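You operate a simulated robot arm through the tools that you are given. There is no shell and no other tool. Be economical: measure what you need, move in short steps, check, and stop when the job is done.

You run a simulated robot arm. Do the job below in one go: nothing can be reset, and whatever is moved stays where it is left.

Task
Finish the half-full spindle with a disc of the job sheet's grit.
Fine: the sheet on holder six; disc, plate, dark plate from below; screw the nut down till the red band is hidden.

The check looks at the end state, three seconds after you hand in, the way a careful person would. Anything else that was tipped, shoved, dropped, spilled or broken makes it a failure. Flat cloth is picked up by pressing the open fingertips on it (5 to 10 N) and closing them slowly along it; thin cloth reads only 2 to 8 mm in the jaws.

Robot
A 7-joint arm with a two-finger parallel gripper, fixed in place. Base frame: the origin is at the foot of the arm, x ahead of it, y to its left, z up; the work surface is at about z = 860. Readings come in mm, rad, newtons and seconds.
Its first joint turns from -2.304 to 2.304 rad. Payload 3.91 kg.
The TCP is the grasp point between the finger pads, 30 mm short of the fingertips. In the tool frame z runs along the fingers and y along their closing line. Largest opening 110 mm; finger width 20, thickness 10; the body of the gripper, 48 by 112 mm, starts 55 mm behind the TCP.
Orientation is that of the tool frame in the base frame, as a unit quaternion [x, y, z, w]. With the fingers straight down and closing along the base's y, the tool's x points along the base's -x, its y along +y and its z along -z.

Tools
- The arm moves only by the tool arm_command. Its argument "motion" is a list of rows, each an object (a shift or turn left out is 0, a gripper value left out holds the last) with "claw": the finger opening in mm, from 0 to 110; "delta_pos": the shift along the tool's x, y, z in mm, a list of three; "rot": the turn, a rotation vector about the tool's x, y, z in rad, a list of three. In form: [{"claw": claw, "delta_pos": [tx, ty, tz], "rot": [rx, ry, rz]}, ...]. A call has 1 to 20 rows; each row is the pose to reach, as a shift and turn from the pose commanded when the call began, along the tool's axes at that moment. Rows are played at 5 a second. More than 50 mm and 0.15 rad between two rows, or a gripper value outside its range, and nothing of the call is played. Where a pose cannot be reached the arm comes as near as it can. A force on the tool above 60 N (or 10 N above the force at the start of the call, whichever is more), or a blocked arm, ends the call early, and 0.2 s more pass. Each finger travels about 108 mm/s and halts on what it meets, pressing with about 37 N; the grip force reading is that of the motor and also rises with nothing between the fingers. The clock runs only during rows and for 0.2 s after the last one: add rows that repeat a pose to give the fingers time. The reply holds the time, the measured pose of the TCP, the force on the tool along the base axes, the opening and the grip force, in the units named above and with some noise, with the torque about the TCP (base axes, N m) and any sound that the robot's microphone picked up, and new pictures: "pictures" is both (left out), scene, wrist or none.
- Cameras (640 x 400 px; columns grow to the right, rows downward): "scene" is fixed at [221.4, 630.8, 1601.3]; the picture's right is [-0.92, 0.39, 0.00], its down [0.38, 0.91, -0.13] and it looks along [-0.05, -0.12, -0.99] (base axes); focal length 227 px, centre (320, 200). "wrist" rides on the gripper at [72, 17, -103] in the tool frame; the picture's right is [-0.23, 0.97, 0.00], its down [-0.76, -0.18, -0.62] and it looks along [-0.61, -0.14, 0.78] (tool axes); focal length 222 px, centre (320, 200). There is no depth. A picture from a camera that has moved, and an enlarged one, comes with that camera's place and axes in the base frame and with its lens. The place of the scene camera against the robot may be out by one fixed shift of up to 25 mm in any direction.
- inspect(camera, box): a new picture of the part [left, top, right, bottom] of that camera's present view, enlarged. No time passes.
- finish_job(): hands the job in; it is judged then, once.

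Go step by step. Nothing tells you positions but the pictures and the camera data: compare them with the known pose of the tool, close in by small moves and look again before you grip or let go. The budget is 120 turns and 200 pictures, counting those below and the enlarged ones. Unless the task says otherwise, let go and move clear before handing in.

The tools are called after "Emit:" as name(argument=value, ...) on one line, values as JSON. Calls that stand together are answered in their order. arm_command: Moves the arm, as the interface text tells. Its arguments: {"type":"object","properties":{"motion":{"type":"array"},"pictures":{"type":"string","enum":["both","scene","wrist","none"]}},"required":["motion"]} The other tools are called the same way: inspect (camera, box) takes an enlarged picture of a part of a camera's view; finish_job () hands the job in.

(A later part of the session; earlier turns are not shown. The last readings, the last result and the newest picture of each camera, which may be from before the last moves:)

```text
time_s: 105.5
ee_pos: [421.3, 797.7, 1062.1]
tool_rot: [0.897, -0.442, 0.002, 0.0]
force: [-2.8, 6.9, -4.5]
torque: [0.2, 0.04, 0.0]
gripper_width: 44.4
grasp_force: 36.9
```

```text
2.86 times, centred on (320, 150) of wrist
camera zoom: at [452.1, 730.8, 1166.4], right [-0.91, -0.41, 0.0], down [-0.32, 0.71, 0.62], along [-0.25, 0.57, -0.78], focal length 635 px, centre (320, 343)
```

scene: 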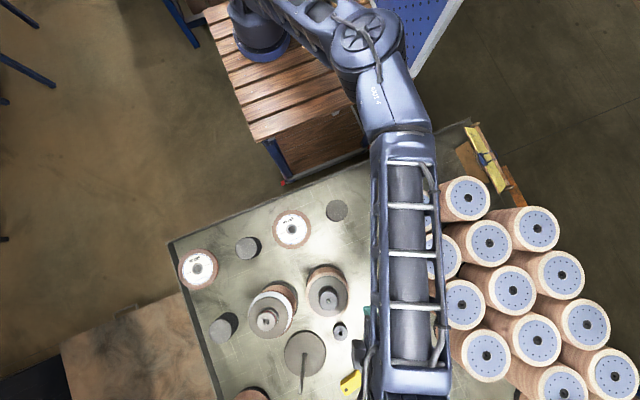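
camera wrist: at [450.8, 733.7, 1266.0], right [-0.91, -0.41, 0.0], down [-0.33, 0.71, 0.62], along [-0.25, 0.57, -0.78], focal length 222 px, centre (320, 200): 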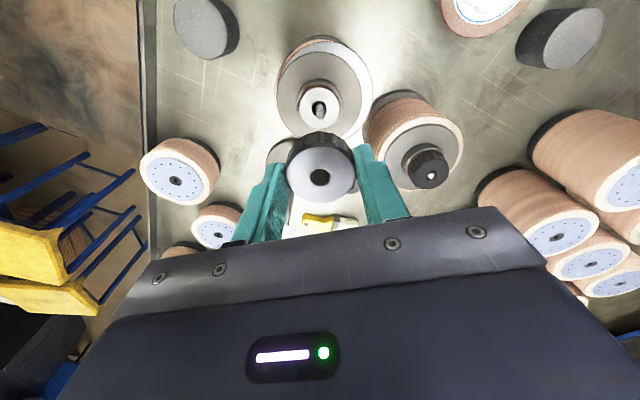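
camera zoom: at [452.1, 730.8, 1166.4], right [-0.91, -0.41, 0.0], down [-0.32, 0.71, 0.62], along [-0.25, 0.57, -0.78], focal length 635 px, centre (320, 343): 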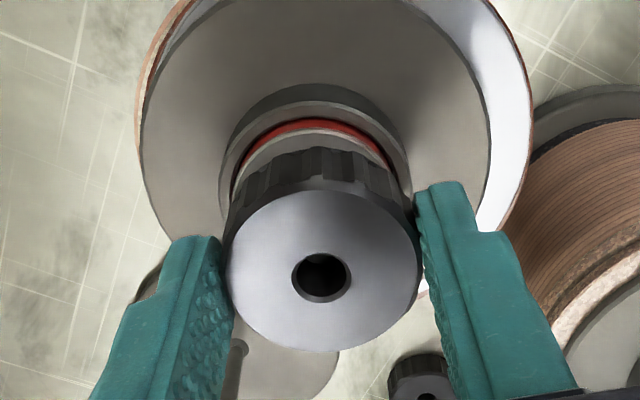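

Emit:
arm_command(motion=[{"delta_pos": [-2.5, 0, 0]}, {"delta_pos": [-4.5, 0, 0]}, {"delta_pos": [-4.5, 0, 0]}, {"delta_pos": [-4.5, 0, 0]}], pictures="none")

Emit:
arm_command(motion=[{"delta_pos": [0, 0, 1]}, {"delta_pos": [0, 0, 2]}, {"delta_pos": [0, 0, 3]}, {"delta_pos": [0, 0, 3]}, {"delta_pos": [0, 0, 3]}], pictures="none")

```text
time_s: 106.5
ee_pos: [419.3, 799.5, 1063.9]
tool_rot: [0.897, -0.442, 0.002, 0.0]
force: [7.0, -6.6, -1.7]
torque: [-0.24, -0.24, 0.0]
gripper_width: 44.3
grasp_force: 37.4
```

```text
time_s: 107.8
ee_pos: [418.4, 799.7, 1061.6]
tool_rot: [0.897, -0.442, 0.002, -0.001]
force: [12.9, -2.1, 4.6]
torque: [-0.06, -0.4, 0.0]
gripper_width: 44.8
grasp_force: 36.8
```

Emit:
arm_command(motion=[{"delta_pos": [1.2, -0.7, 0]}, {"delta_pos": [2.4, -1.5, 0]}, {"delta_pos": [2.4, -1.5, 0]}, {"delta_pos": [2.4, -1.5, 0]}], pictures="none")

Emit:
inspect(camera="wrist", box=[250, 80, 390, 220])

```text
time_s: 108.8
ee_pos: [421.0, 801.4, 1060.5]
tool_rot: [0.897, -0.442, 0.003, -0.001]
force: [0.2, 0.2, -0.2]
torque: [0.0, 0.01, -0.01]
gripper_width: 44.6
grasp_force: 37.1
```

```text
2.86 times, centred on (320, 150) of wrist
camera zoom: at [451.9, 733.3, 1166.1], right [-0.91, -0.41, 0.0], down [-0.33, 0.71, 0.62], along [-0.25, 0.57, -0.78], focal length 635 px, centre (320, 343)
```

zoom: 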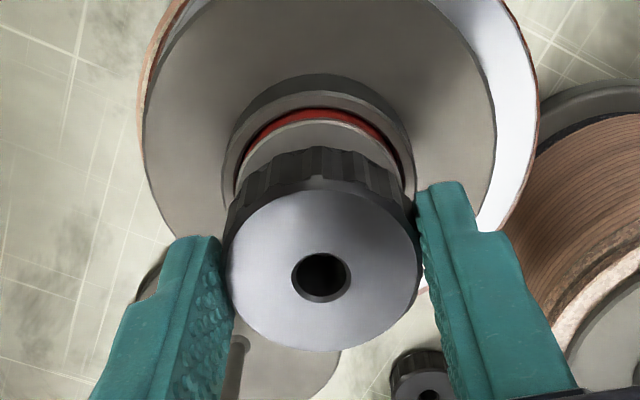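

Emit:
arm_command(motion=[{"delta_pos": [0, 0, 1]}, {"delta_pos": [0, 0, 2]}, {"delta_pos": [0, 0, 3]}, {"delta_pos": [0, 0, 3]}], pictures="none")

Emit:
arm_command(motion=[{"delta_pos": [0, 0, 1]}, {"delta_pos": [0, 0, 2]}, {"delta_pos": [0, 0, 3]}, {"delta_pos": [0, 0, 3]}], pictures="none")

Emit:
inspect(camera="wrist", box=[250, 80, 390, 220])

```text
time_s: 109.8
ee_pos: [421.4, 799.3, 1058.0]
tool_rot: [0.897, -0.442, 0.002, -0.001]
force: [-0.1, 0.5, -0.3]
torque: [0.0, -0.03, -0.03]
gripper_width: 44.7
grasp_force: 36.9
```

```text
time_s: 110.8
ee_pos: [421.0, 799.8, 1054.0]
tool_rot: [0.897, -0.442, 0.002, 0.0]
force: [-8.0, -6.5, -1.3]
torque: [-0.14, 0.49, 0.01]
gripper_width: 44.8
grasp_force: 37.9
```

```text
2.86 times, centred on (320, 150) of wrist
camera zoom: at [451.7, 732.3, 1159.1], right [-0.91, -0.41, 0.0], down [-0.33, 0.71, 0.62], along [-0.25, 0.57, -0.78], focal length 635 px, centre (320, 343)
```

zoom: 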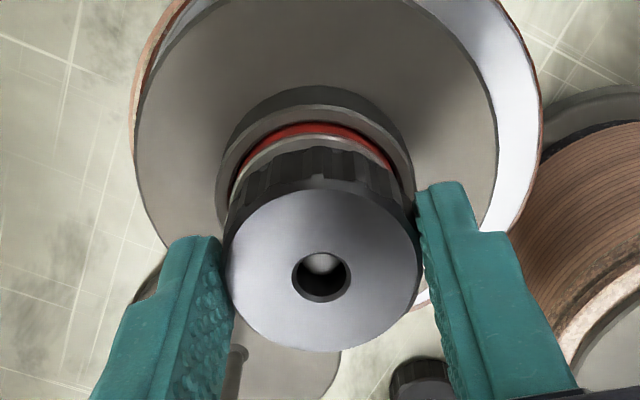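

The shaft tip now shows inside the nut's hole — it's on the shaft. I'll trim laterally, lower to touch and see where it bears.

Emit:
arm_command(motion=[{"delta_pos": [0, 1.3, 0]}, {"delta_pos": [0, 1.3, 1]}, {"delta_pos": [0, 1.3, 2]}, {"delta_pos": [0, 1.3, 3]}, {"delta_pos": [0, 1.3, 3]}], pictures="none")

Emit:
arm_command(motion=[{"delta_pos": [0, 0, 0], "rot": [0, 0, 0.15]}, {"delta_pos": [0, 0, 0], "rot": [0, 0, 0.3]}, {"delta_pos": [0, 0, 0], "rot": [0, 0, 0.45]}, {"delta_pos": [0, 0, 0], "rot": [0, 0, 0.6]}, {"delta_pos": [0, 0, 0], "rot": [0, 0, 0.6]}], pictures="none")

Emit:
inspect(camera="wrist", box=[250, 80, 390, 220])

```text
time_s: 112.0
ee_pos: [420.2, 799.7, 1053.4]
tool_rot: [0.897, -0.443, 0.003, -0.002]
force: [6.0, 12.1, 16.8]
torque: [0.25, -0.07, 0.0]
gripper_width: 44.4
grasp_force: 37.0
```

```text
time_s: 113.2
ee_pos: [420.2, 798.3, 1051.3]
tool_rot: [0.726, -0.688, 0.0, -0.001]
force: [-8.3, -0.6, 17.4]
torque: [-0.18, 0.29, 0.02]
gripper_width: 44.5
grasp_force: 36.7
```

```text
2.86 times, centred on (320, 150) of wrist
camera zoom: at [407.3, 726.3, 1157.2], right [-0.98, 0.17, 0.0], down [0.13, 0.77, 0.62], along [0.11, 0.61, -0.78], focal length 635 px, centre (320, 343)
```

zoom: 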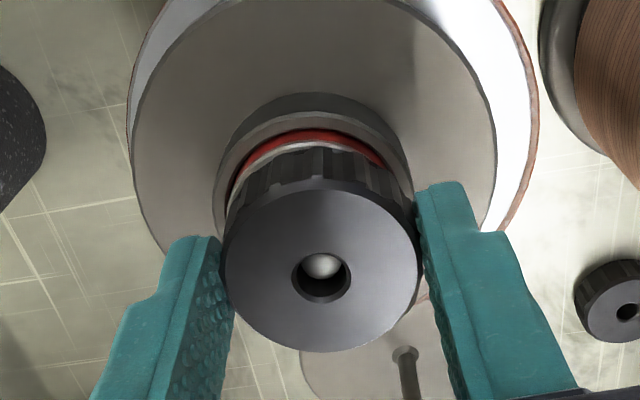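

The nut bears with ~17 N. I'll continue turning clockwise, compensating the small grip eccentricity, and watch the effect.

Emit:
arm_command(motion=[{"delta_pos": [0, 1.3, 0], "rot": [0, 0, 0.15]}, {"delta_pos": [-0.05, 1.6, 0], "rot": [0, 0, 0.3]}, {"delta_pos": [-0.1, 2, 0], "rot": [0, 0, 0.45]}, {"delta_pos": [-0.16, 2.3, 0], "rot": [0, 0, 0.6]}, {"delta_pos": [-0.35, 2.6, 0], "rot": [0, 0, 0.75]}, {"delta_pos": [-0.55, 2.9, 0], "rot": [0, 0, 0.9]}, {"delta_pos": [-0.8, 3.1, 0], "rot": [0, 0, 1.05]}, {"delta_pos": [-1.03, 3.3, 0], "rot": [0, 0, 1.2]}, {"delta_pos": [-1.35, 3.45, 0], "rot": [0, 0, 1.35]}, {"delta_pos": [-1.65, 3.55, 0], "rot": [0, 0, 1.5]}, {"delta_pos": [-2, 3.6, 0], "rot": [0, 0, 1.65]}, {"delta_pos": [-2.3, 3.6, 0], "rot": [0, 0, 1.8]}, {"delta_pos": [-2.6, 3.6, 0], "rot": [0, 0, 1.95]}, {"delta_pos": [-2.95, 3.5, 0], "rot": [0, 0, 2.1]}, {"delta_pos": [-3.25, 3.35, 0], "rot": [0, 0, 2.25]}, {"delta_pos": [-3.55, 3.2, 0], "rot": [0, 0, 2.4]}, {"delta_pos": [-3.55, 3.2, 0], "rot": [0, 0, 2.4]}], pictures="none")

Emit:
inspect(camera="wrist", box=[250, 80, 390, 220])

```text
time_s: 116.8
ee_pos: [416.3, 800.6, 1052.6]
tool_rot: [0.379, 0.925, 0.0, 0.002]
force: [12.4, -2.8, -2.8]
torque: [-0.17, -0.6, 0.01]
gripper_width: 44.5
grasp_force: 36.6
```

```text
2.86 times, centred on (320, 150) of wrist
camera zoom: at [376.8, 865.6, 1156.9], right [0.84, 0.54, 0.0], down [0.42, -0.66, 0.63], along [0.34, -0.53, -0.78], focal length 635 px, centre (320, 343)
```

zoom: 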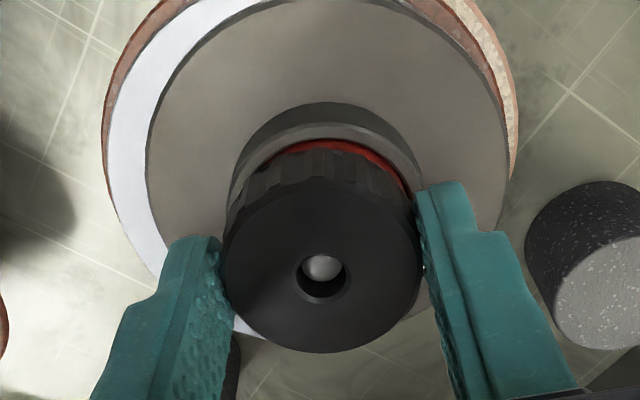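

Vertical push dropped from +17 N to about zero while turning: the thread is pulling the nut down. I'll open, wind back, and regrip centred.

Emit:
arm_command(motion=[{"claw": 52}, {"claw": 60, "delta_pos": [-2, 0.9, 0]}, {"delta_pos": [-4.1, 1.8, 0], "rot": [0, 0, -0.15]}, {"delta_pos": [-4.1, 1.8, 0], "rot": [0, 0, -0.3]}, {"delta_pos": [-4.1, 1.8, 0], "rot": [0, 0, -0.45]}, {"delta_pos": [-4.1, 1.8, 0], "rot": [0, 0, -0.6]}, {"delta_pos": [-4.1, 1.8, 0], "rot": [0, 0, -0.75]}, {"delta_pos": [-4.1, 1.8, 0], "rot": [0, 0, -0.9]}, {"delta_pos": [-4.1, 1.8, 0], "rot": [0, 0, -1.05]}, {"delta_pos": [-4.1, 1.8, 0], "rot": [0, 0, -1.2]}, {"delta_pos": [-4.1, 1.8, 0], "rot": [0, 0, -1.35]}, {"delta_pos": [-4.1, 1.8, 0], "rot": [0, 0, -1.5]}, {"delta_pos": [-4.1, 1.8, 0], "rot": [0, 0, -1.65]}, {"delta_pos": [-4.1, 1.8, 0], "rot": [0, 0, -1.8]}, {"delta_pos": [-4.1, 1.8, 0], "rot": [0, 0, -1.95]}, {"delta_pos": [-4.1, 1.8, 0], "rot": [0, 0, -2.1]}, {"delta_pos": [-4.1, 1.8, 0], "rot": [0, 0, -2.25]}, {"delta_pos": [-4.1, 1.8, 0], "rot": [0, 0, -2.4]}, {"delta_pos": [-4.1, 1.8, 0], "rot": [0, 0, -2.55]}, {"delta_pos": [-4.1, 1.8, 0], "rot": [0, 0, -2.55]}], pictures="none")

Emit:
inspect(camera="wrist", box=[250, 80, 390, 220])

```text
time_s: 121.0
ee_pos: [422.5, 799.1, 1052.4]
tool_rot: [0.777, -0.63, 0.001, -0.001]
force: [0.4, -0.8, 0.2]
torque: [-0.02, 0.03, 0.0]
gripper_width: 59.9
grasp_force: 0.0
```

```text
2.86 times, centred on (320, 150) of wrist
camera zoom: at [420.1, 726.1, 1156.5], right [-1.0, 0.02, 0.0], down [0.02, 0.78, 0.62], along [0.02, 0.62, -0.78], focal length 635 px, centre (320, 343)
```

zoom: 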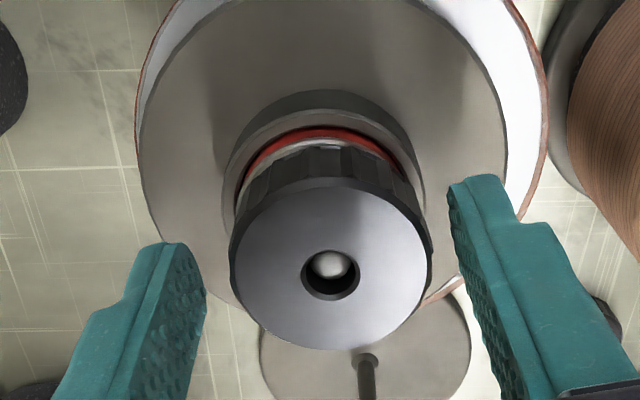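

Nut stays on the thread, level. Recentre (−0.8, +1.9), grip, and turn again with a small downward feed.

Emit:
arm_command(motion=[{"delta_pos": [-0.8, 1.9, 0], "claw": 52}, {"delta_pos": [-0.8, 1.9, 0], "claw": 44}, {"delta_pos": [-0.8, 1.9, 0], "claw": 35}, {"delta_pos": [-0.8, 1.9, 0], "claw": 30}, {"delta_pos": [-0.8, 1.9, 0.08], "rot": [0, 0, 0.15]}, {"delta_pos": [-0.8, 1.9, 0.15], "rot": [0, 0, 0.3]}, {"delta_pos": [-0.8, 1.9, 0.23], "rot": [0, 0, 0.45]}, {"delta_pos": [-0.8, 1.9, 0.3], "rot": [0, 0, 0.6]}, {"delta_pos": [-0.8, 1.9, 0.38], "rot": [0, 0, 0.75]}, {"delta_pos": [-0.8, 1.9, 0.45], "rot": [0, 0, 0.9]}, {"delta_pos": [-0.8, 1.9, 0.53], "rot": [0, 0, 1.05]}, {"delta_pos": [-0.8, 1.9, 0.6], "rot": [0, 0, 1.2]}, {"delta_pos": [-0.8, 1.9, 0.68], "rot": [0, 0, 1.35]}, {"delta_pos": [-0.8, 1.9, 0.75], "rot": [0, 0, 1.5]}, {"delta_pos": [-0.8, 1.9, 0.83], "rot": [0, 0, 1.65]}, {"delta_pos": [-0.8, 1.9, 0.9], "rot": [0, 0, 1.8]}, {"delta_pos": [-0.8, 1.9, 0.98], "rot": [0, 0, 1.95]}, {"delta_pos": [-0.8, 1.9, 1.05], "rot": [0, 0, 2.1]}, {"delta_pos": [-0.8, 1.9, 1.13], "rot": [0, 0, 2.25]}, {"delta_pos": [-0.8, 1.9, 1.2], "rot": [0, 0, 2.4]}], pictures="none")

Emit:
inspect(camera="wrist", box=[250, 80, 390, 220])

```text
time_s: 125.2
ee_pos: [419.4, 800.5, 1051.6]
tool_rot: [0.308, 0.951, 0.0, 0.003]
force: [1.5, -8.2, -1.6]
torque: [-0.51, 0.15, 0.05]
gripper_width: 44.6
grasp_force: 37.2
```

```text
2.86 times, centred on (320, 150) of wrist
camera zoom: at [370.4, 858.1, 1155.4], right [0.76, 0.66, 0.0], down [0.51, -0.59, 0.63], along [0.41, -0.47, -0.78], focal length 635 px, centre (320, 343)
```

zoom: 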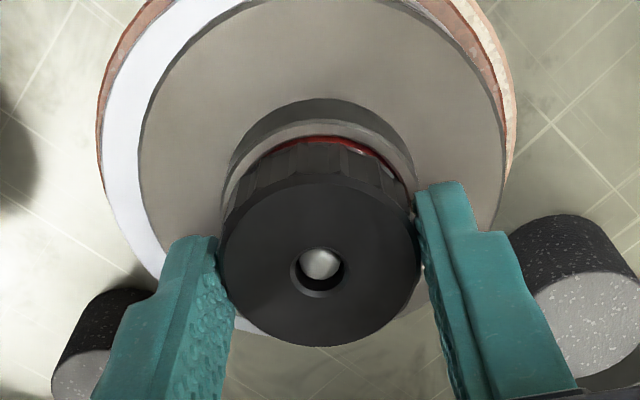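

Working: the nut advances ~0.5 mm/rad and the red band is narrowing. Another cycle.

Emit:
arm_command(motion=[{"claw": 52}, {"claw": 60, "delta_pos": [-0.7, -1, 0]}, {"delta_pos": [-0.7, -1, 0], "rot": [0, 0, -0.15]}, {"delta_pos": [-0.7, -1, 0], "rot": [0, 0, -0.3]}, {"delta_pos": [-0.7, -1, 0], "rot": [0, 0, -0.45]}, {"delta_pos": [-0.7, -1, 0], "rot": [0, 0, -0.6]}, {"delta_pos": [-0.7, -1, 0], "rot": [0, 0, -0.75]}, {"delta_pos": [-0.7, -1, 0], "rot": [0, 0, -0.9]}, {"delta_pos": [-0.7, -1, 0], "rot": [0, 0, -1.05]}, {"delta_pos": [-0.7, -1, 0], "rot": [0, 0, -1.2]}, {"delta_pos": [-0.7, -1, 0], "rot": [0, 0, -1.35]}, {"delta_pos": [-0.7, -1, 0], "rot": [0, 0, -1.5]}, {"delta_pos": [-0.7, -1, 0], "rot": [0, 0, -1.65]}, {"delta_pos": [-0.7, -1, 0], "rot": [0, 0, -1.8]}, {"delta_pos": [-0.7, -1, 0], "rot": [0, 0, -1.95]}, {"delta_pos": [-0.7, -1, 0], "rot": [0, 0, -2.1]}, {"delta_pos": [-0.7, -1, 0], "rot": [0, 0, -2.25]}, {"delta_pos": [-0.7, -1, 0], "rot": [0, 0, -2.4]}, {"delta_pos": [-0.7, -1, 0], "rot": [0, 0, -2.55]}, {"delta_pos": [-0.7, -1, 0], "rot": [0, 0, -2.55]}], pictures="none")

Emit:
arm_command(motion=[{"claw": 48}, {"claw": 40}, {"claw": 30}, {"delta_pos": [0, 0, 0.08], "rot": [0, 0, 0.15]}, {"delta_pos": [0, 0, 0.15], "rot": [0, 0, 0.3]}, {"delta_pos": [0, 0, 0.23], "rot": [0, 0, 0.45]}, {"delta_pos": [0, 0, 0.3], "rot": [0, 0, 0.6]}, {"delta_pos": [0, 0, 0.38], "rot": [0, 0, 0.75]}, {"delta_pos": [0, 0, 0.45], "rot": [0, 0, 0.9]}, {"delta_pos": [0, 0, 0.53], "rot": [0, 0, 1.05]}, {"delta_pos": [0, 0, 0.6], "rot": [0, 0, 1.2]}, {"delta_pos": [0, 0, 0.68], "rot": [0, 0, 1.35]}, {"delta_pos": [0, 0, 0.75], "rot": [0, 0, 1.5]}, {"delta_pos": [0, 0, 0.83], "rot": [0, 0, 1.65]}, {"delta_pos": [0, 0, 0.9], "rot": [0, 0, 1.8]}, {"delta_pos": [0, 0, 0.98], "rot": [0, 0, 1.95]}, {"delta_pos": [0, 0, 1.05], "rot": [0, 0, 2.1]}, {"delta_pos": [0, 0, 1.13], "rot": [0, 0, 2.25]}, {"delta_pos": [0, 0, 1.2], "rot": [0, 0, 2.4]}, {"delta_pos": [0, 0, 1.28], "rot": [0, 0, 2.55]}], pictures="none")

Emit:
inspect(camera="wrist", box=[250, 80, 390, 220])

```text
time_s: 129.3
ee_pos: [419.2, 798.9, 1050.8]
tool_rot: [0.821, -0.571, 0.002, 0.0]
force: [-0.8, -0.2, -0.2]
torque: [-0.01, 0.01, -0.02]
gripper_width: 60.0
grasp_force: 0.1
```

```text
time_s: 133.6
ee_pos: [418.8, 799.6, 1050.4]
tool_rot: [0.309, 0.951, 0.0, 0.003]
force: [8.1, -0.3, -3.3]
torque: [-0.13, -0.06, 0.12]
gripper_width: 44.6
grasp_force: 37.0
```

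```text
2.86 times, centred on (320, 150) of wrist
camera zoom: at [371.1, 856.4, 1154.1], right [0.76, 0.65, 0.0], down [0.51, -0.59, 0.63], along [0.41, -0.47, -0.78], focal length 635 px, centre (320, 343)
```

zoom: 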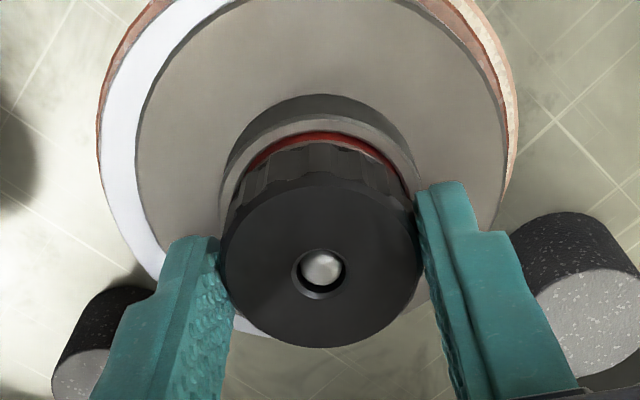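

Emit:
arm_command(motion=[{"claw": 52}, {"claw": 60, "delta_pos": [-1, 0.7, 0]}, {"delta_pos": [-1, 0.7, 0], "rot": [0, 0, -0.15]}, {"delta_pos": [-1, 0.7, 0], "rot": [0, 0, -0.3]}, {"delta_pos": [-1, 0.7, 0], "rot": [0, 0, -0.45]}, {"delta_pos": [-1, 0.7, 0], "rot": [0, 0, -0.6]}, {"delta_pos": [-1, 0.7, 0], "rot": [0, 0, -0.75]}, {"delta_pos": [-1, 0.7, 0], "rot": [0, 0, -0.9]}, {"delta_pos": [-1, 0.7, 0], "rot": [0, 0, -1.05]}, {"delta_pos": [-1, 0.7, 0], "rot": [0, 0, -1.2]}, {"delta_pos": [-1, 0.7, 0], "rot": [0, 0, -1.35]}, {"delta_pos": [-1, 0.7, 0], "rot": [0, 0, -1.5]}, {"delta_pos": [-1, 0.7, 0], "rot": [0, 0, -1.65]}, {"delta_pos": [-1, 0.7, 0], "rot": [0, 0, -1.8]}, {"delta_pos": [-1, 0.7, 0], "rot": [0, 0, -1.95]}, {"delta_pos": [-1, 0.7, 0], "rot": [0, 0, -2.1]}, {"delta_pos": [-1, 0.7, 0], "rot": [0, 0, -2.25]}, {"delta_pos": [-1, 0.7, 0], "rot": [0, 0, -2.4]}, {"delta_pos": [-1, 0.7, 0], "rot": [0, 0, -2.55]}, {"delta_pos": [-1, 0.7, 0], "rot": [0, 0, -2.55]}], pictures="none")

Emit:
arm_command(motion=[{"claw": 48}, {"claw": 40}, {"claw": 30}, {"delta_pos": [0, 0, 0.08], "rot": [0, 0, 0.15]}, {"delta_pos": [0, 0, 0.15], "rot": [0, 0, 0.3]}, {"delta_pos": [0, 0, 0.23], "rot": [0, 0, 0.45]}, {"delta_pos": [0, 0, 0.3], "rot": [0, 0, 0.6]}, {"delta_pos": [0, 0, 0.38], "rot": [0, 0, 0.75]}, {"delta_pos": [0, 0, 0.45], "rot": [0, 0, 0.9]}, {"delta_pos": [0, 0, 0.53], "rot": [0, 0, 1.05]}, {"delta_pos": [0, 0, 0.6], "rot": [0, 0, 1.2]}, {"delta_pos": [0, 0, 0.68], "rot": [0, 0, 1.35]}, {"delta_pos": [0, 0, 0.75], "rot": [0, 0, 1.5]}, {"delta_pos": [0, 0, 0.83], "rot": [0, 0, 1.65]}, {"delta_pos": [0, 0, 0.9], "rot": [0, 0, 1.8]}, {"delta_pos": [0, 0, 0.98], "rot": [0, 0, 1.95]}, {"delta_pos": [0, 0, 1.05], "rot": [0, 0, 2.1]}, {"delta_pos": [0, 0, 1.13], "rot": [0, 0, 2.25]}, {"delta_pos": [0, 0, 1.2], "rot": [0, 0, 2.4]}, {"delta_pos": [0, 0, 1.28], "rot": [0, 0, 2.55]}], pictures="none")

Emit:
inspect(camera="wrist", box=[250, 80, 390, 220])

```text
time_s: 137.8
ee_pos: [420.8, 798.8, 1050.4]
tool_rot: [0.821, -0.57, 0.003, -0.001]
force: [-0.2, -0.6, 0.0]
torque: [0.01, 0.0, 0.02]
gripper_width: 60.0
grasp_force: 0.1
```

```text
time_s: 141.9
ee_pos: [419.6, 799.9, 1048.4]
tool_rot: [0.308, 0.951, -0.001, 0.002]
force: [-4.0, -5.0, -10.9]
torque: [-0.35, 0.2, 0.14]
gripper_width: 44.7
grasp_force: 37.0
```

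```text
2.86 times, centred on (320, 150) of wrist
camera zoom: at [371.3, 857.3, 1152.2], right [0.76, 0.66, 0.0], down [0.51, -0.59, 0.63], along [0.41, -0.47, -0.78], focal length 635 px, centre (320, 343)
```

zoom: 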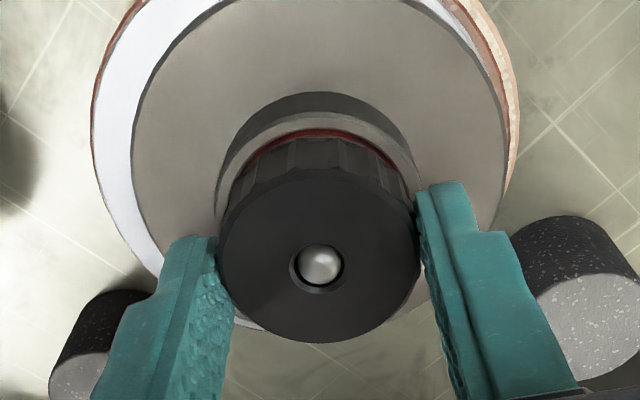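

Emit:
arm_command(motion=[{"claw": 52}, {"claw": 60, "delta_pos": [0.3, -0.6, 0.5]}, {"delta_pos": [0.3, -0.6, 0.8], "rot": [0, 0, -0.15]}, {"delta_pos": [0.3, -0.6, 0.8], "rot": [0, 0, -0.3]}, {"delta_pos": [0.3, -0.6, 0.8], "rot": [0, 0, -0.45]}, {"delta_pos": [0.3, -0.6, 0.8], "rot": [0, 0, -0.6]}, {"delta_pos": [0.3, -0.6, 0.8], "rot": [0, 0, -0.75]}, {"delta_pos": [0.3, -0.6, 0.8], "rot": [0, 0, -0.9]}, {"delta_pos": [0.3, -0.6, 0.8], "rot": [0, 0, -1.05]}, {"delta_pos": [0.3, -0.6, 0.8], "rot": [0, 0, -1.2]}, {"delta_pos": [0.3, -0.6, 0.8], "rot": [0, 0, -1.35]}, {"delta_pos": [0.3, -0.6, 0.8], "rot": [0, 0, -1.5]}, {"delta_pos": [0.3, -0.6, 0.8], "rot": [0, 0, -1.65]}, {"delta_pos": [0.3, -0.6, 0.8], "rot": [0, 0, -1.8]}, {"delta_pos": [0.3, -0.6, 0.8], "rot": [0, 0, -1.95]}, {"delta_pos": [0.3, -0.6, 0.8], "rot": [0, 0, -2.1]}, {"delta_pos": [0.3, -0.6, 0.8], "rot": [0, 0, -2.25]}, {"delta_pos": [0.3, -0.6, 0.8], "rot": [0, 0, -2.4]}, {"delta_pos": [0.3, -0.6, 0.8], "rot": [0, 0, -2.55]}, {"delta_pos": [0.3, -0.6, 0.8], "rot": [0, 0, -2.55]}], pictures="none")

Emit:
arm_command(motion=[{"claw": 48}, {"claw": 40}, {"claw": 30}, {"delta_pos": [0, 0, 0.1], "rot": [0, 0, 0.15]}, {"delta_pos": [0, 0, 0.2], "rot": [0, 0, 0.3]}, {"delta_pos": [0, 0, 0.3], "rot": [0, 0, 0.45]}, {"delta_pos": [0, 0, 0.4], "rot": [0, 0, 0.6]}, {"delta_pos": [0, 0, 0.5], "rot": [0, 0, 0.75]}, {"delta_pos": [0, 0, 0.6], "rot": [0, 0, 0.9]}, {"delta_pos": [0, 0, 0.7], "rot": [0, 0, 1.05]}, {"delta_pos": [0, 0, 0.8], "rot": [0, 0, 1.2]}, {"delta_pos": [0, 0, 0.9], "rot": [0, 0, 1.35]}, {"delta_pos": [0, 0, 1], "rot": [0, 0, 1.5]}, {"delta_pos": [0, 0, 1.1], "rot": [0, 0, 1.65]}, {"delta_pos": [0, 0, 1.2], "rot": [0, 0, 1.8]}, {"delta_pos": [0, 0, 1.3], "rot": [0, 0, 1.95]}, {"delta_pos": [0, 0, 1.4], "rot": [0, 0, 2.1]}, {"delta_pos": [0, 0, 1.5], "rot": [0, 0, 2.25]}, {"delta_pos": [0, 0, 1.6], "rot": [0, 0, 2.4]}, {"delta_pos": [0, 0, 1.7], "rot": [0, 0, 2.55]}], pictures="none")

Emit:
inspect(camera="wrist", box=[250, 80, 390, 220])

```text
time_s: 146.2
ee_pos: [420.5, 799.4, 1048.4]
tool_rot: [0.821, -0.57, 0.001, -0.002]
force: [-0.7, -0.3, 0.5]
torque: [0.01, 0.01, 0.02]
gripper_width: 60.2
grasp_force: 0.1
```

```text
time_s: 150.3
ee_pos: [418.0, 798.9, 1045.5]
tool_rot: [0.308, 0.951, 0.0, 0.002]
force: [1.3, 5.8, 1.0]
torque: [-0.14, 0.05, 0.67]
gripper_width: 44.3
grasp_force: 36.7
```

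```text
2.86 times, centred on (320, 150) of wrist
camera zoom: at [370.8, 856.3, 1149.9], right [0.76, 0.66, 0.0], down [0.51, -0.59, 0.63], along [0.41, -0.47, -0.78], focal length 635 px, centre (320, 343)
```

zoom: 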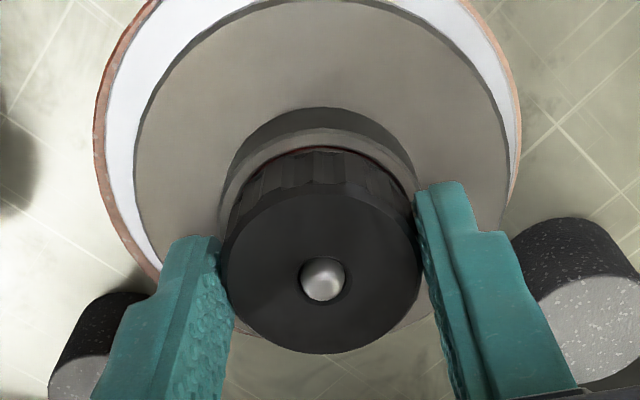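

Emit:
inspect(camera="wrist", box=[280, 115, 365, 170])

Emit:
arm_command(motion=[{"claw": 52}, {"claw": 60, "delta_pos": [-0.7, 0.7, 0.2]}, {"delta_pos": [-0.7, 0.7, 0.3], "rot": [0, 0, -0.15]}, {"delta_pos": [-0.7, 0.7, 0.3], "rot": [0, 0, -0.3]}, {"delta_pos": [-0.7, 0.7, 0.3], "rot": [0, 0, -0.45]}, {"delta_pos": [-0.7, 0.7, 0.3], "rot": [0, 0, -0.6]}, {"delta_pos": [-0.7, 0.7, 0.3], "rot": [0, 0, -0.75]}, {"delta_pos": [-0.7, 0.7, 0.3], "rot": [0, 0, -0.9]}, {"delta_pos": [-0.7, 0.7, 0.3], "rot": [0, 0, -1.05]}, {"delta_pos": [-0.7, 0.7, 0.3], "rot": [0, 0, -1.2]}, {"delta_pos": [-0.7, 0.7, 0.3], "rot": [0, 0, -1.35]}, {"delta_pos": [-0.7, 0.7, 0.3], "rot": [0, 0, -1.5]}, {"delta_pos": [-0.7, 0.7, 0.3], "rot": [0, 0, -1.65]}, {"delta_pos": [-0.7, 0.7, 0.3], "rot": [0, 0, -1.8]}, {"delta_pos": [-0.7, 0.7, 0.3], "rot": [0, 0, -1.95]}, {"delta_pos": [-0.7, 0.7, 0.3], "rot": [0, 0, -2.1]}, {"delta_pos": [-0.7, 0.7, 0.3], "rot": [0, 0, -2.25]}, {"delta_pos": [-0.7, 0.7, 0.3], "rot": [0, 0, -2.4]}, {"delta_pos": [-0.7, 0.7, 0.3], "rot": [0, 0, -2.4]}], pictures="none")

Emit:
inspect(camera="wrist", box=[270, 100, 375, 200])

```text
7.27 times, centred on (322, 142) of wrist
camera zoom: at [370.8, 856.3, 1149.9], right [0.76, 0.66, 0.0], down [0.51, -0.59, 0.63], along [0.41, -0.47, -0.78], focal length 1615 px, centre (302, 618)
```

zoom: 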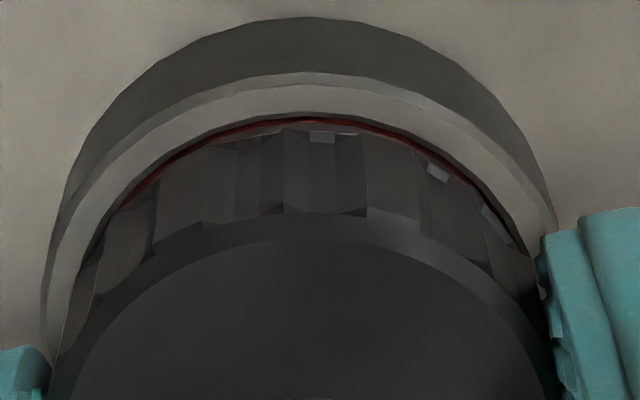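

```text
time_s: 154.3
ee_pos: [421.1, 797.9, 1045.9]
tool_rot: [0.776, -0.63, 0.003, -0.001]
force: [-0.3, 0.4, -0.4]
torque: [0.04, 0.03, -0.01]
gripper_width: 59.9
grasp_force: 0.0
```

```text
4.00 times, centred on (322, 150) of wrist
camera zoom: at [419.5, 724.7, 1150.4], right [-1.0, 0.02, 0.0], down [0.02, 0.78, 0.62], along [0.02, 0.62, -0.78], focal length 888 px, centre (310, 400)
```

zoom: 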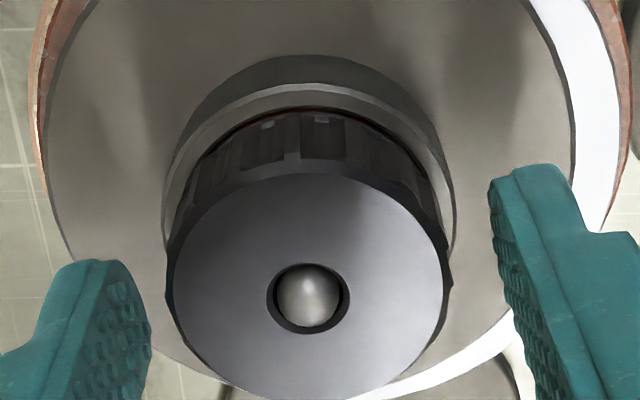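

A thin red line remains; one more turn of the nut.

Emit:
arm_command(motion=[{"claw": 48}, {"claw": 40}, {"claw": 30}, {"delta_pos": [0, 0, 0.1], "rot": [0, 0, 0.15]}, {"delta_pos": [0, 0, 0.15], "rot": [0, 0, 0.3]}, {"delta_pos": [0, 0, 0.25], "rot": [0, 0, 0.45]}, {"delta_pos": [0, 0, 0.3], "rot": [0, 0, 0.6]}, {"delta_pos": [0, 0, 0.4], "rot": [0, 0, 0.75]}, {"delta_pos": [0, 0, 0.45], "rot": [0, 0, 0.9]}, {"delta_pos": [0, 0, 0.55], "rot": [0, 0, 1.05]}, {"delta_pos": [0, 0, 0.6], "rot": [0, 0, 1.2]}, {"delta_pos": [0, 0, 0.7], "rot": [0, 0, 1.35]}, {"delta_pos": [0, 0, 0.75], "rot": [0, 0, 1.5]}, {"delta_pos": [0, 0, 0.8], "rot": [0, 0, 1.65]}, {"delta_pos": [0, 0, 0.9], "rot": [0, 0, 1.8]}, {"delta_pos": [0, 0, 0.95], "rot": [0, 0, 1.95]}, {"delta_pos": [0, 0, 1.05], "rot": [0, 0, 2.1]}, {"delta_pos": [0, 0, 1.1], "rot": [0, 0, 2.25]}, {"delta_pos": [0, 0, 1.1], "rot": [0, 0, 2.25]}], pictures="none")

Emit:
inspect(camera="wrist", box=[270, 105, 375, 180])

```text
time_s: 158.3
ee_pos: [421.1, 797.7, 1045.6]
tool_rot: [0.236, 0.972, 0.0, 0.002]
force: [-1.5, -0.3, 13.0]
torque: [-0.1, 0.06, 0.29]
gripper_width: 44.8
grasp_force: 36.9
```

```text
5.33 times, centred on (322, 142) of wrist
camera zoom: at [364.0, 847.4, 1149.5], right [0.65, 0.76, 0.0], down [0.59, -0.51, 0.63], along [0.48, -0.4, -0.78], focal length 1185 px, centre (307, 507)
```

zoom: 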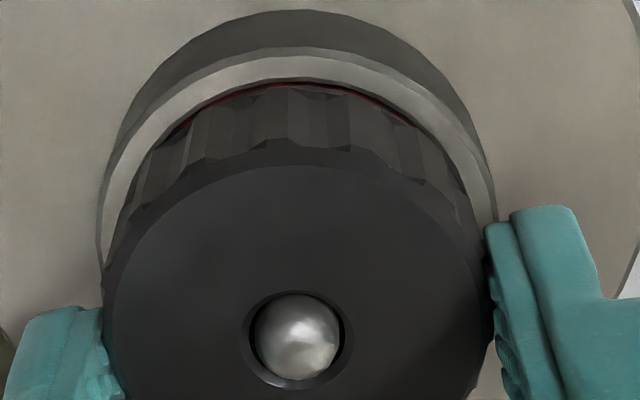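

Progress slowed (likely slipping under the spring load). I'll repeat with added downward push to unload the thread.

Emit:
arm_command(motion=[{"claw": 52}, {"claw": 60}, {"rot": [0, 0, -0.15]}, {"rot": [0, 0, -0.3]}, {"rot": [0, 0, -0.45]}, {"rot": [0, 0, -0.6]}, {"rot": [0, 0, -0.75]}, {"rot": [0, 0, -0.9]}, {"rot": [0, 0, -1.05]}, {"rot": [0, 0, -1.2]}, {"rot": [0, 0, -1.35]}, {"rot": [0, 0, -1.5]}, {"rot": [0, 0, -1.65]}, {"rot": [0, 0, -1.8]}, {"rot": [0, 0, -1.95]}, {"rot": [0, 0, -2.1]}, {"rot": [0, 0, -2.25]}, {"rot": [0, 0, -2.4]}, {"rot": [0, 0, -2.4]}], pictures="none")

Emit:
arm_command(motion=[{"claw": 48}, {"claw": 40}, {"claw": 30}, {"delta_pos": [0, 0, 1], "claw": 30}, {"delta_pos": [0, 0, 2], "claw": 30}, {"delta_pos": [0, 0, 2.1], "rot": [0, 0, 0.15]}, {"delta_pos": [0, 0, 2.2], "rot": [0, 0, 0.3]}, {"delta_pos": [0, 0, 2.25], "rot": [0, 0, 0.45]}, {"delta_pos": [0, 0, 2.3], "rot": [0, 0, 0.6]}, {"delta_pos": [0, 0, 2.4], "rot": [0, 0, 0.75]}, {"delta_pos": [0, 0, 2.5], "rot": [0, 0, 0.9]}, {"delta_pos": [0, 0, 2.6], "rot": [0, 0, 1.05]}, {"delta_pos": [0, 0, 2.7], "rot": [0, 0, 1.2]}], pictures="none")

Emit:
inspect(camera="wrist", box=[270, 105, 375, 180])

```text
time_s: 162.3
ee_pos: [422.0, 799.1, 1045.5]
tool_rot: [0.821, -0.57, 0.003, -0.001]
force: [0.0, -0.3, 1.0]
torque: [0.01, -0.05, 0.01]
gripper_width: 60.0
grasp_force: 0.1
```

```text
time_s: 165.2
ee_pos: [421.5, 798.5, 1041.0]
tool_rot: [-0.353, 0.936, -0.001, 0.001]
force: [1.0, -1.6, -2.3]
torque: [-0.13, 0.02, 0.61]
gripper_width: 44.8
grasp_force: 36.8
```

```text
5.33 times, centred on (322, 142) of wrist
camera zoom: at [355.5, 764.2, 1145.0], right [-0.47, 0.88, 0.0], down [0.69, 0.37, 0.62], along [0.55, 0.29, -0.78], focal length 1185 px, centre (307, 507)
```

zoom: 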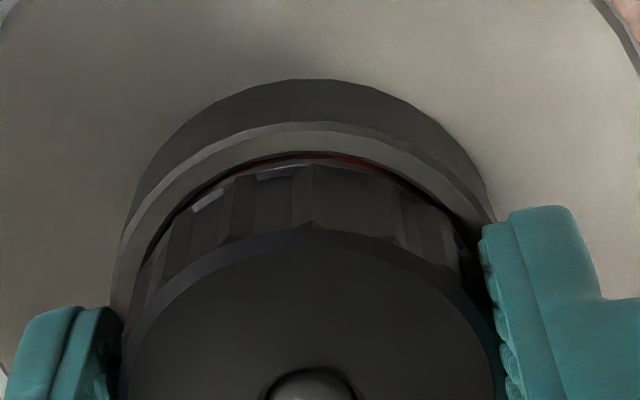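

Emit:
arm_command(motion=[{"delta_pos": [0, 0, 0.1], "rot": [0, 0, 0.15]}, {"delta_pos": [0, 0, 0.2], "rot": [0, 0, 0.3]}, {"delta_pos": [0, 0, 0.25], "rot": [0, 0, 0.45]}, {"delta_pos": [0, 0, 0.3], "rot": [0, 0, 0.6]}, {"delta_pos": [0, 0, 0.4], "rot": [0, 0, 0.75]}, {"delta_pos": [0, 0, 0.5], "rot": [0, 0, 0.9]}, {"delta_pos": [0, 0, 0.6], "rot": [0, 0, 1.05]}, {"delta_pos": [0, 0, 0.7], "rot": [0, 0, 1.2]}], pictures="none")

Emit:
inspect(camera="wrist", box=[265, 95, 380, 195])

```text
time_s: 166.9
ee_pos: [421.2, 800.0, 1041.4]
tool_rot: [0.236, 0.972, -0.001, 0.002]
force: [-1.8, -2.0, -11.1]
torque: [-0.16, 0.18, 0.42]
gripper_width: 44.5
grasp_force: 37.6
```

```text
4.00 times, centred on (322, 145) of wrist
camera zoom: at [364.7, 848.9, 1145.1], right [0.65, 0.76, 0.0], down [0.59, -0.51, 0.63], along [0.48, -0.41, -0.78], focal length 888 px, centre (310, 420)
```

zoom: 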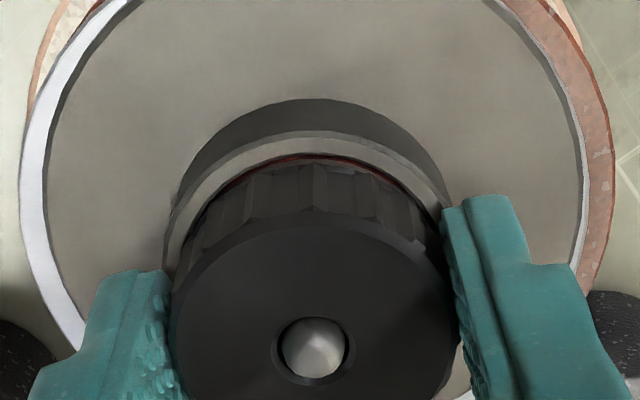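

The nut is still advancing under thread. Another full cycle with feed.

Emit:
arm_command(motion=[{"claw": 52}, {"claw": 60, "delta_pos": [0, 0, 0.5]}, {"delta_pos": [0, 0, 0.5], "rot": [0, 0, -0.15]}, {"delta_pos": [0, 0, 0.5], "rot": [0, 0, -0.3]}, {"delta_pos": [0, 0, 0.5], "rot": [0, 0, -0.45]}, {"delta_pos": [0, 0, 0.5], "rot": [0, 0, -0.6]}, {"delta_pos": [0, 0, 0.5], "rot": [0, 0, -0.75]}, {"delta_pos": [0, 0, 0.5], "rot": [0, 0, -0.9]}, {"delta_pos": [0, 0, 0.5], "rot": [0, 0, -1.05]}, {"delta_pos": [0, 0, 0.5], "rot": [0, 0, -1.2]}, {"delta_pos": [0, 0, 0.5], "rot": [0, 0, -1.35]}, {"delta_pos": [0, 0, 0.5], "rot": [0, 0, -1.5]}, {"delta_pos": [0, 0, 0.5], "rot": [0, 0, -1.65]}, {"delta_pos": [0, 0, 0.5], "rot": [0, 0, -1.8]}, {"delta_pos": [0, 0, 0.5], "rot": [0, 0, -1.95]}, {"delta_pos": [0, 0, 0.5], "rot": [0, 0, -2.1]}, {"delta_pos": [0, 0, 0.5], "rot": [0, 0, -2.25]}, {"delta_pos": [0, 0, 0.5], "rot": [0, 0, -2.4]}, {"delta_pos": [0, 0, 0.5], "rot": [0, 0, -2.4]}], pictures="none")

Emit:
arm_command(motion=[{"claw": 48}, {"claw": 40}, {"claw": 30}, {"delta_pos": [0, 0, 0.1], "rot": [0, 0, 0.15]}, {"delta_pos": [0, 0, 0.2], "rot": [0, 0, 0.3]}, {"delta_pos": [0, 0, 0.3], "rot": [0, 0, 0.45]}, {"delta_pos": [0, 0, 0.4], "rot": [0, 0, 0.6]}, {"delta_pos": [0, 0, 0.5], "rot": [0, 0, 0.75]}, {"delta_pos": [0, 0, 0.6], "rot": [0, 0, 0.9]}, {"delta_pos": [0, 0, 0.65], "rot": [0, 0, 1.05]}, {"delta_pos": [0, 0, 0.7], "rot": [0, 0, 1.2]}, {"delta_pos": [0, 0, 0.8], "rot": [0, 0, 1.35]}, {"delta_pos": [0, 0, 0.9], "rot": [0, 0, 1.5]}, {"delta_pos": [0, 0, 0.95], "rot": [0, 0, 1.65]}, {"delta_pos": [0, 0, 1], "rot": [0, 0, 1.8]}, {"delta_pos": [0, 0, 1.1], "rot": [0, 0, 1.95]}, {"delta_pos": [0, 0, 1.2], "rot": [0, 0, 2.1]}, {"delta_pos": [0, 0, 1.25], "rot": [0, 0, 2.25]}, {"delta_pos": [0, 0, 1.3], "rot": [0, 0, 2.4]}], pictures="none")

Emit:
inspect(camera="wrist", box=[265, 95, 380, 195])

```text
time_s: 170.9
ee_pos: [421.3, 797.6, 1040.6]
tool_rot: [0.821, -0.571, 0.002, -0.001]
force: [1.1, -0.5, -0.5]
torque: [0.01, 0.04, 0.02]
gripper_width: 60.0
grasp_force: 0.0
```

```text
time_s: 174.9
ee_pos: [421.2, 798.0, 1039.9]
tool_rot: [0.236, 0.972, 0.001, 0.003]
force: [0.1, -0.4, 3.4]
torque: [-0.15, 0.13, 0.67]
gripper_width: 44.5
grasp_force: 36.4
```

```text
4.00 times, centred on (322, 145) of wrist
camera zoom: at [365.1, 848.4, 1143.8], right [0.65, 0.76, 0.0], down [0.59, -0.51, 0.63], along [0.48, -0.41, -0.78], focal length 888 px, centre (310, 420)
```

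zoom: 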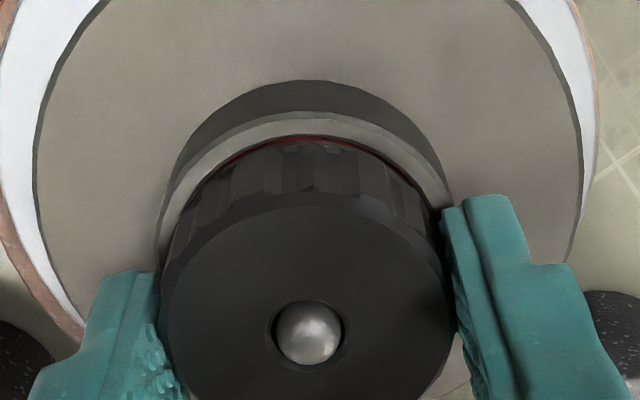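

Emit:
arm_command(motion=[{"claw": 52}, {"claw": 62}, {"claw": 62, "delta_pos": [0, 0, -30]}, {"claw": 62, "delta_pos": [0, 0, -70]}, {"claw": 62, "delta_pos": [-35, -20, -90]}, {"claw": 62, "delta_pos": [-70, -40, -90]}, {"claw": 62, "delta_pos": [-70, -40, -90]}], pictures="wrist")

Emit:
inspect(camera="wrist", box=[270, 20, 430, 140])

Emit:
inspect(camera="scene", box=[230, 265, 360, 345])

```text
time_s: 176.6
ee_pos: [466.0, 732.9, 1131.3]
tool_rot: [0.234, 0.972, 0.0, 0.003]
force: [-0.4, 0.4, -0.4]
torque: [-0.03, 0.01, 0.0]
gripper_width: 61.9
grasp_force: 0.0
camera wrist: at [409.8, 781.4, 1235.8], right [0.65, 0.76, 0.0], down [0.59, -0.51, 0.63], along [0.48, -0.4, -0.78], focal length 222 px, centre (320, 200)
```

wrist: 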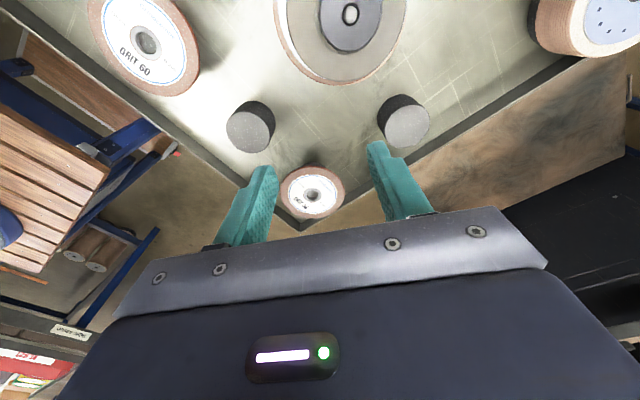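

```text
3.33 times, centred on (350, 80) of wrist
camera zoom: at [409.8, 781.4, 1235.8], right [0.65, 0.76, 0.0], down [0.59, -0.51, 0.63], along [0.48, -0.4, -0.78], focal length 740 px, centre (220, 600)
```

zoom: 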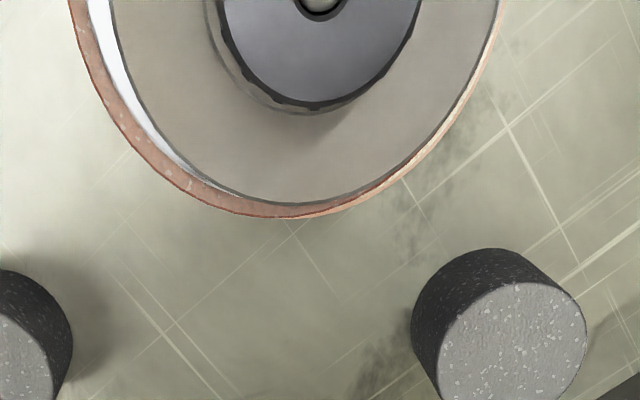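

```text
4.92 times, centred on (295, 305) of scene
camera zoom: at [221.4, 630.8, 1601.3], right [-0.92, 0.39, 0.0], down [0.38, 0.91, -0.13], along [-0.05, -0.12, -0.99], focal length 1116 px, centre (443, -317)
```

zoom: 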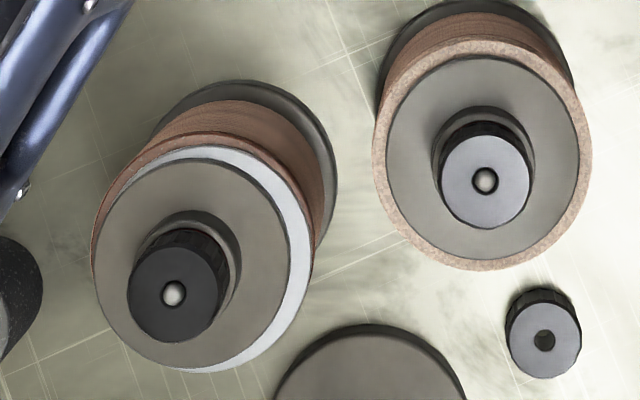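

Emit:
inspect(camera="scene", box=[248, 303, 290, 338])

Emit:
inspect(camera="scene", box=[312, 280, 354, 315])

```text
11.43 times, centred on (269, 320) of scene
camera zoom: at [221.4, 630.8, 1601.3], right [-0.92, 0.39, 0.0], down [0.38, 0.91, -0.13], along [-0.05, -0.12, -0.99], focal length 2591 px, centre (903, -1177)
```

zoom: 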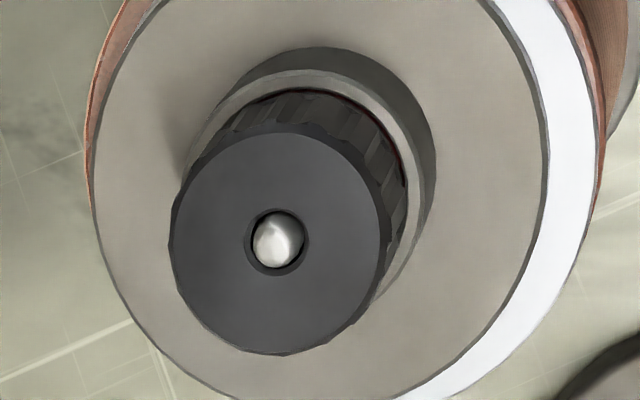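

```text
11.43 times, centred on (333, 298) of scene
camera zoom: at [221.4, 630.8, 1601.3], right [-0.92, 0.39, 0.0], down [0.38, 0.91, -0.13], along [-0.05, -0.12, -0.99], focal length 2591 px, centre (171, -914)
```

zoom: 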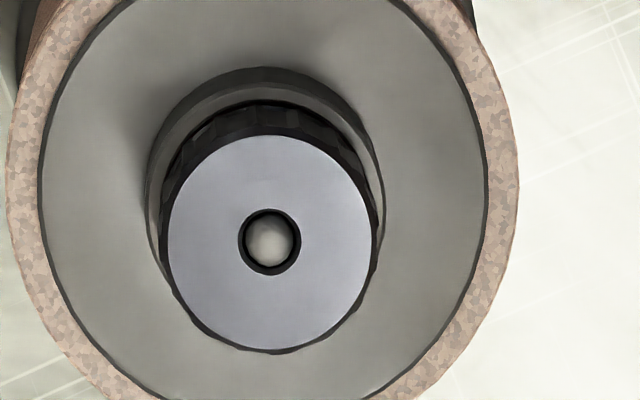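

A hint of red remains on ours versus none on the full spindle. Go back for further tightening.

Emit:
arm_command(motion=[{"delta_pos": [35, 20, 0], "rot": [0, 0, -0.15]}, {"delta_pos": [70, 40, 0], "rot": [0, 0, -0.3]}, {"delta_pos": [70, 40, 0], "rot": [0, 0, -0.45]}, {"delta_pos": [70, 40, 0], "rot": [0, 0, -0.6]}, {"delta_pos": [70, 40, 0], "rot": [0, 0, -0.75]}, {"delta_pos": [70, 40, 0], "rot": [0, 0, -0.9]}, {"delta_pos": [70, 40, 0], "rot": [0, 0, -1.05]}, {"delta_pos": [70, 40, 0], "rot": [0, 0, -1.2]}, {"delta_pos": [70, 40, 0], "rot": [0, 0, -1.35]}, {"delta_pos": [70, 40, 0], "rot": [0, 0, -1.5]}, {"delta_pos": [70, 40, 0], "rot": [0, 0, -1.65]}, {"delta_pos": [70, 40, 0], "rot": [0, 0, -1.8]}, {"delta_pos": [70, 40, 10], "rot": [0, 0, -1.95]}, {"delta_pos": [70, 40, 30], "rot": [0, 0, -2.1]}, {"delta_pos": [70, 40, 50], "rot": [0, 0, -2.25]}, {"delta_pos": [70, 40, 70], "rot": [0, 0, -2.4]}, {"delta_pos": [70, 40, 84], "rot": [0, 0, -2.55]}, {"delta_pos": [70, 40, 90], "rot": [0, 0, -2.55]}, {"delta_pos": [70, 40, 90], "rot": [0, 0, -2.55]}], pictures="none")

Emit:
inspect(camera="wrist", box=[250, 80, 390, 220])

```text
time_s: 180.6
ee_pos: [422.7, 800.5, 1039.6]
tool_rot: [0.861, -0.508, 0.002, -0.002]
force: [-1.3, -1.1, 0.4]
torque: [0.01, -0.01, -0.03]
gripper_width: 62.0
grasp_force: 0.1
```

```text
2.86 times, centred on (320, 150) of wrist
camera zoom: at [442.0, 729.1, 1143.6], right [-0.96, -0.27, 0.0], down [-0.22, 0.75, 0.62], along [-0.17, 0.6, -0.78], focal length 635 px, centre (320, 343)
```

zoom: 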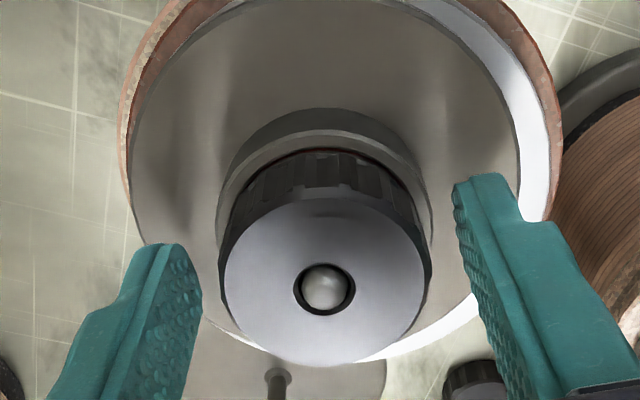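

Emit:
arm_command(motion=[{"delta_pos": [0, 0.5, -4]}, {"delta_pos": [0, 0.5, -4], "claw": 48}, {"delta_pos": [0, 0.5, -4], "claw": 40}, {"delta_pos": [0, 0.5, -4], "claw": 30}, {"delta_pos": [0, 0.5, -3.9], "rot": [0, 0, 0.15]}, {"delta_pos": [0, 0.5, -3.8], "rot": [0, 0, 0.3]}, {"delta_pos": [0, 0.5, -3.75], "rot": [0, 0, 0.45]}, {"delta_pos": [0, 0.5, -3.7], "rot": [0, 0, 0.6]}, {"delta_pos": [0, 0.5, -3.6], "rot": [0, 0, 0.75]}, {"delta_pos": [0, 0.5, -3.5], "rot": [0, 0, 0.9]}, {"delta_pos": [0, 0.5, -3.45], "rot": [0, 0, 1.05]}, {"delta_pos": [0, 0.5, -3.4], "rot": [0, 0, 1.2]}, {"delta_pos": [0, 0.5, -3.3], "rot": [0, 0, 1.35]}, {"delta_pos": [0, 0.5, -3.2], "rot": [0, 0, 1.5]}, {"delta_pos": [0, 0.5, -3.15], "rot": [0, 0, 1.65]}, {"delta_pos": [0, 0.5, -3.1], "rot": [0, 0, 1.8]}, {"delta_pos": [0, 0.5, -3], "rot": [0, 0, 1.95]}, {"delta_pos": [0, 0.5, -2.9], "rot": [0, 0, 2.1]}, {"delta_pos": [0, 0.5, -2.85], "rot": [0, 0, 2.25]}, {"delta_pos": [0, 0.5, -2.8], "rot": [0, 0, 2.4]}], pictures="none")

Emit:
inspect(camera="wrist", box=[265, 95, 380, 195])

```text
time_s: 184.8
ee_pos: [420.5, 798.7, 1042.3]
tool_rot: [0.163, 0.987, -0.001, 0.002]
force: [1.0, -2.0, 7.2]
torque: [-0.09, 0.01, 0.76]
gripper_width: 44.5
grasp_force: 36.5
```

```text
4.00 times, centred on (322, 145) of wrist
camera zoom: at [357.5, 839.5, 1146.7], right [0.53, 0.85, 0.0], down [0.66, -0.41, 0.63], along [0.53, -0.33, -0.78], focal length 888 px, centre (310, 420)
```

zoom: 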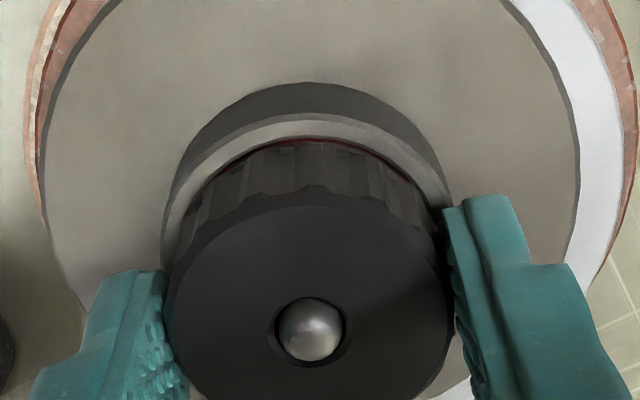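

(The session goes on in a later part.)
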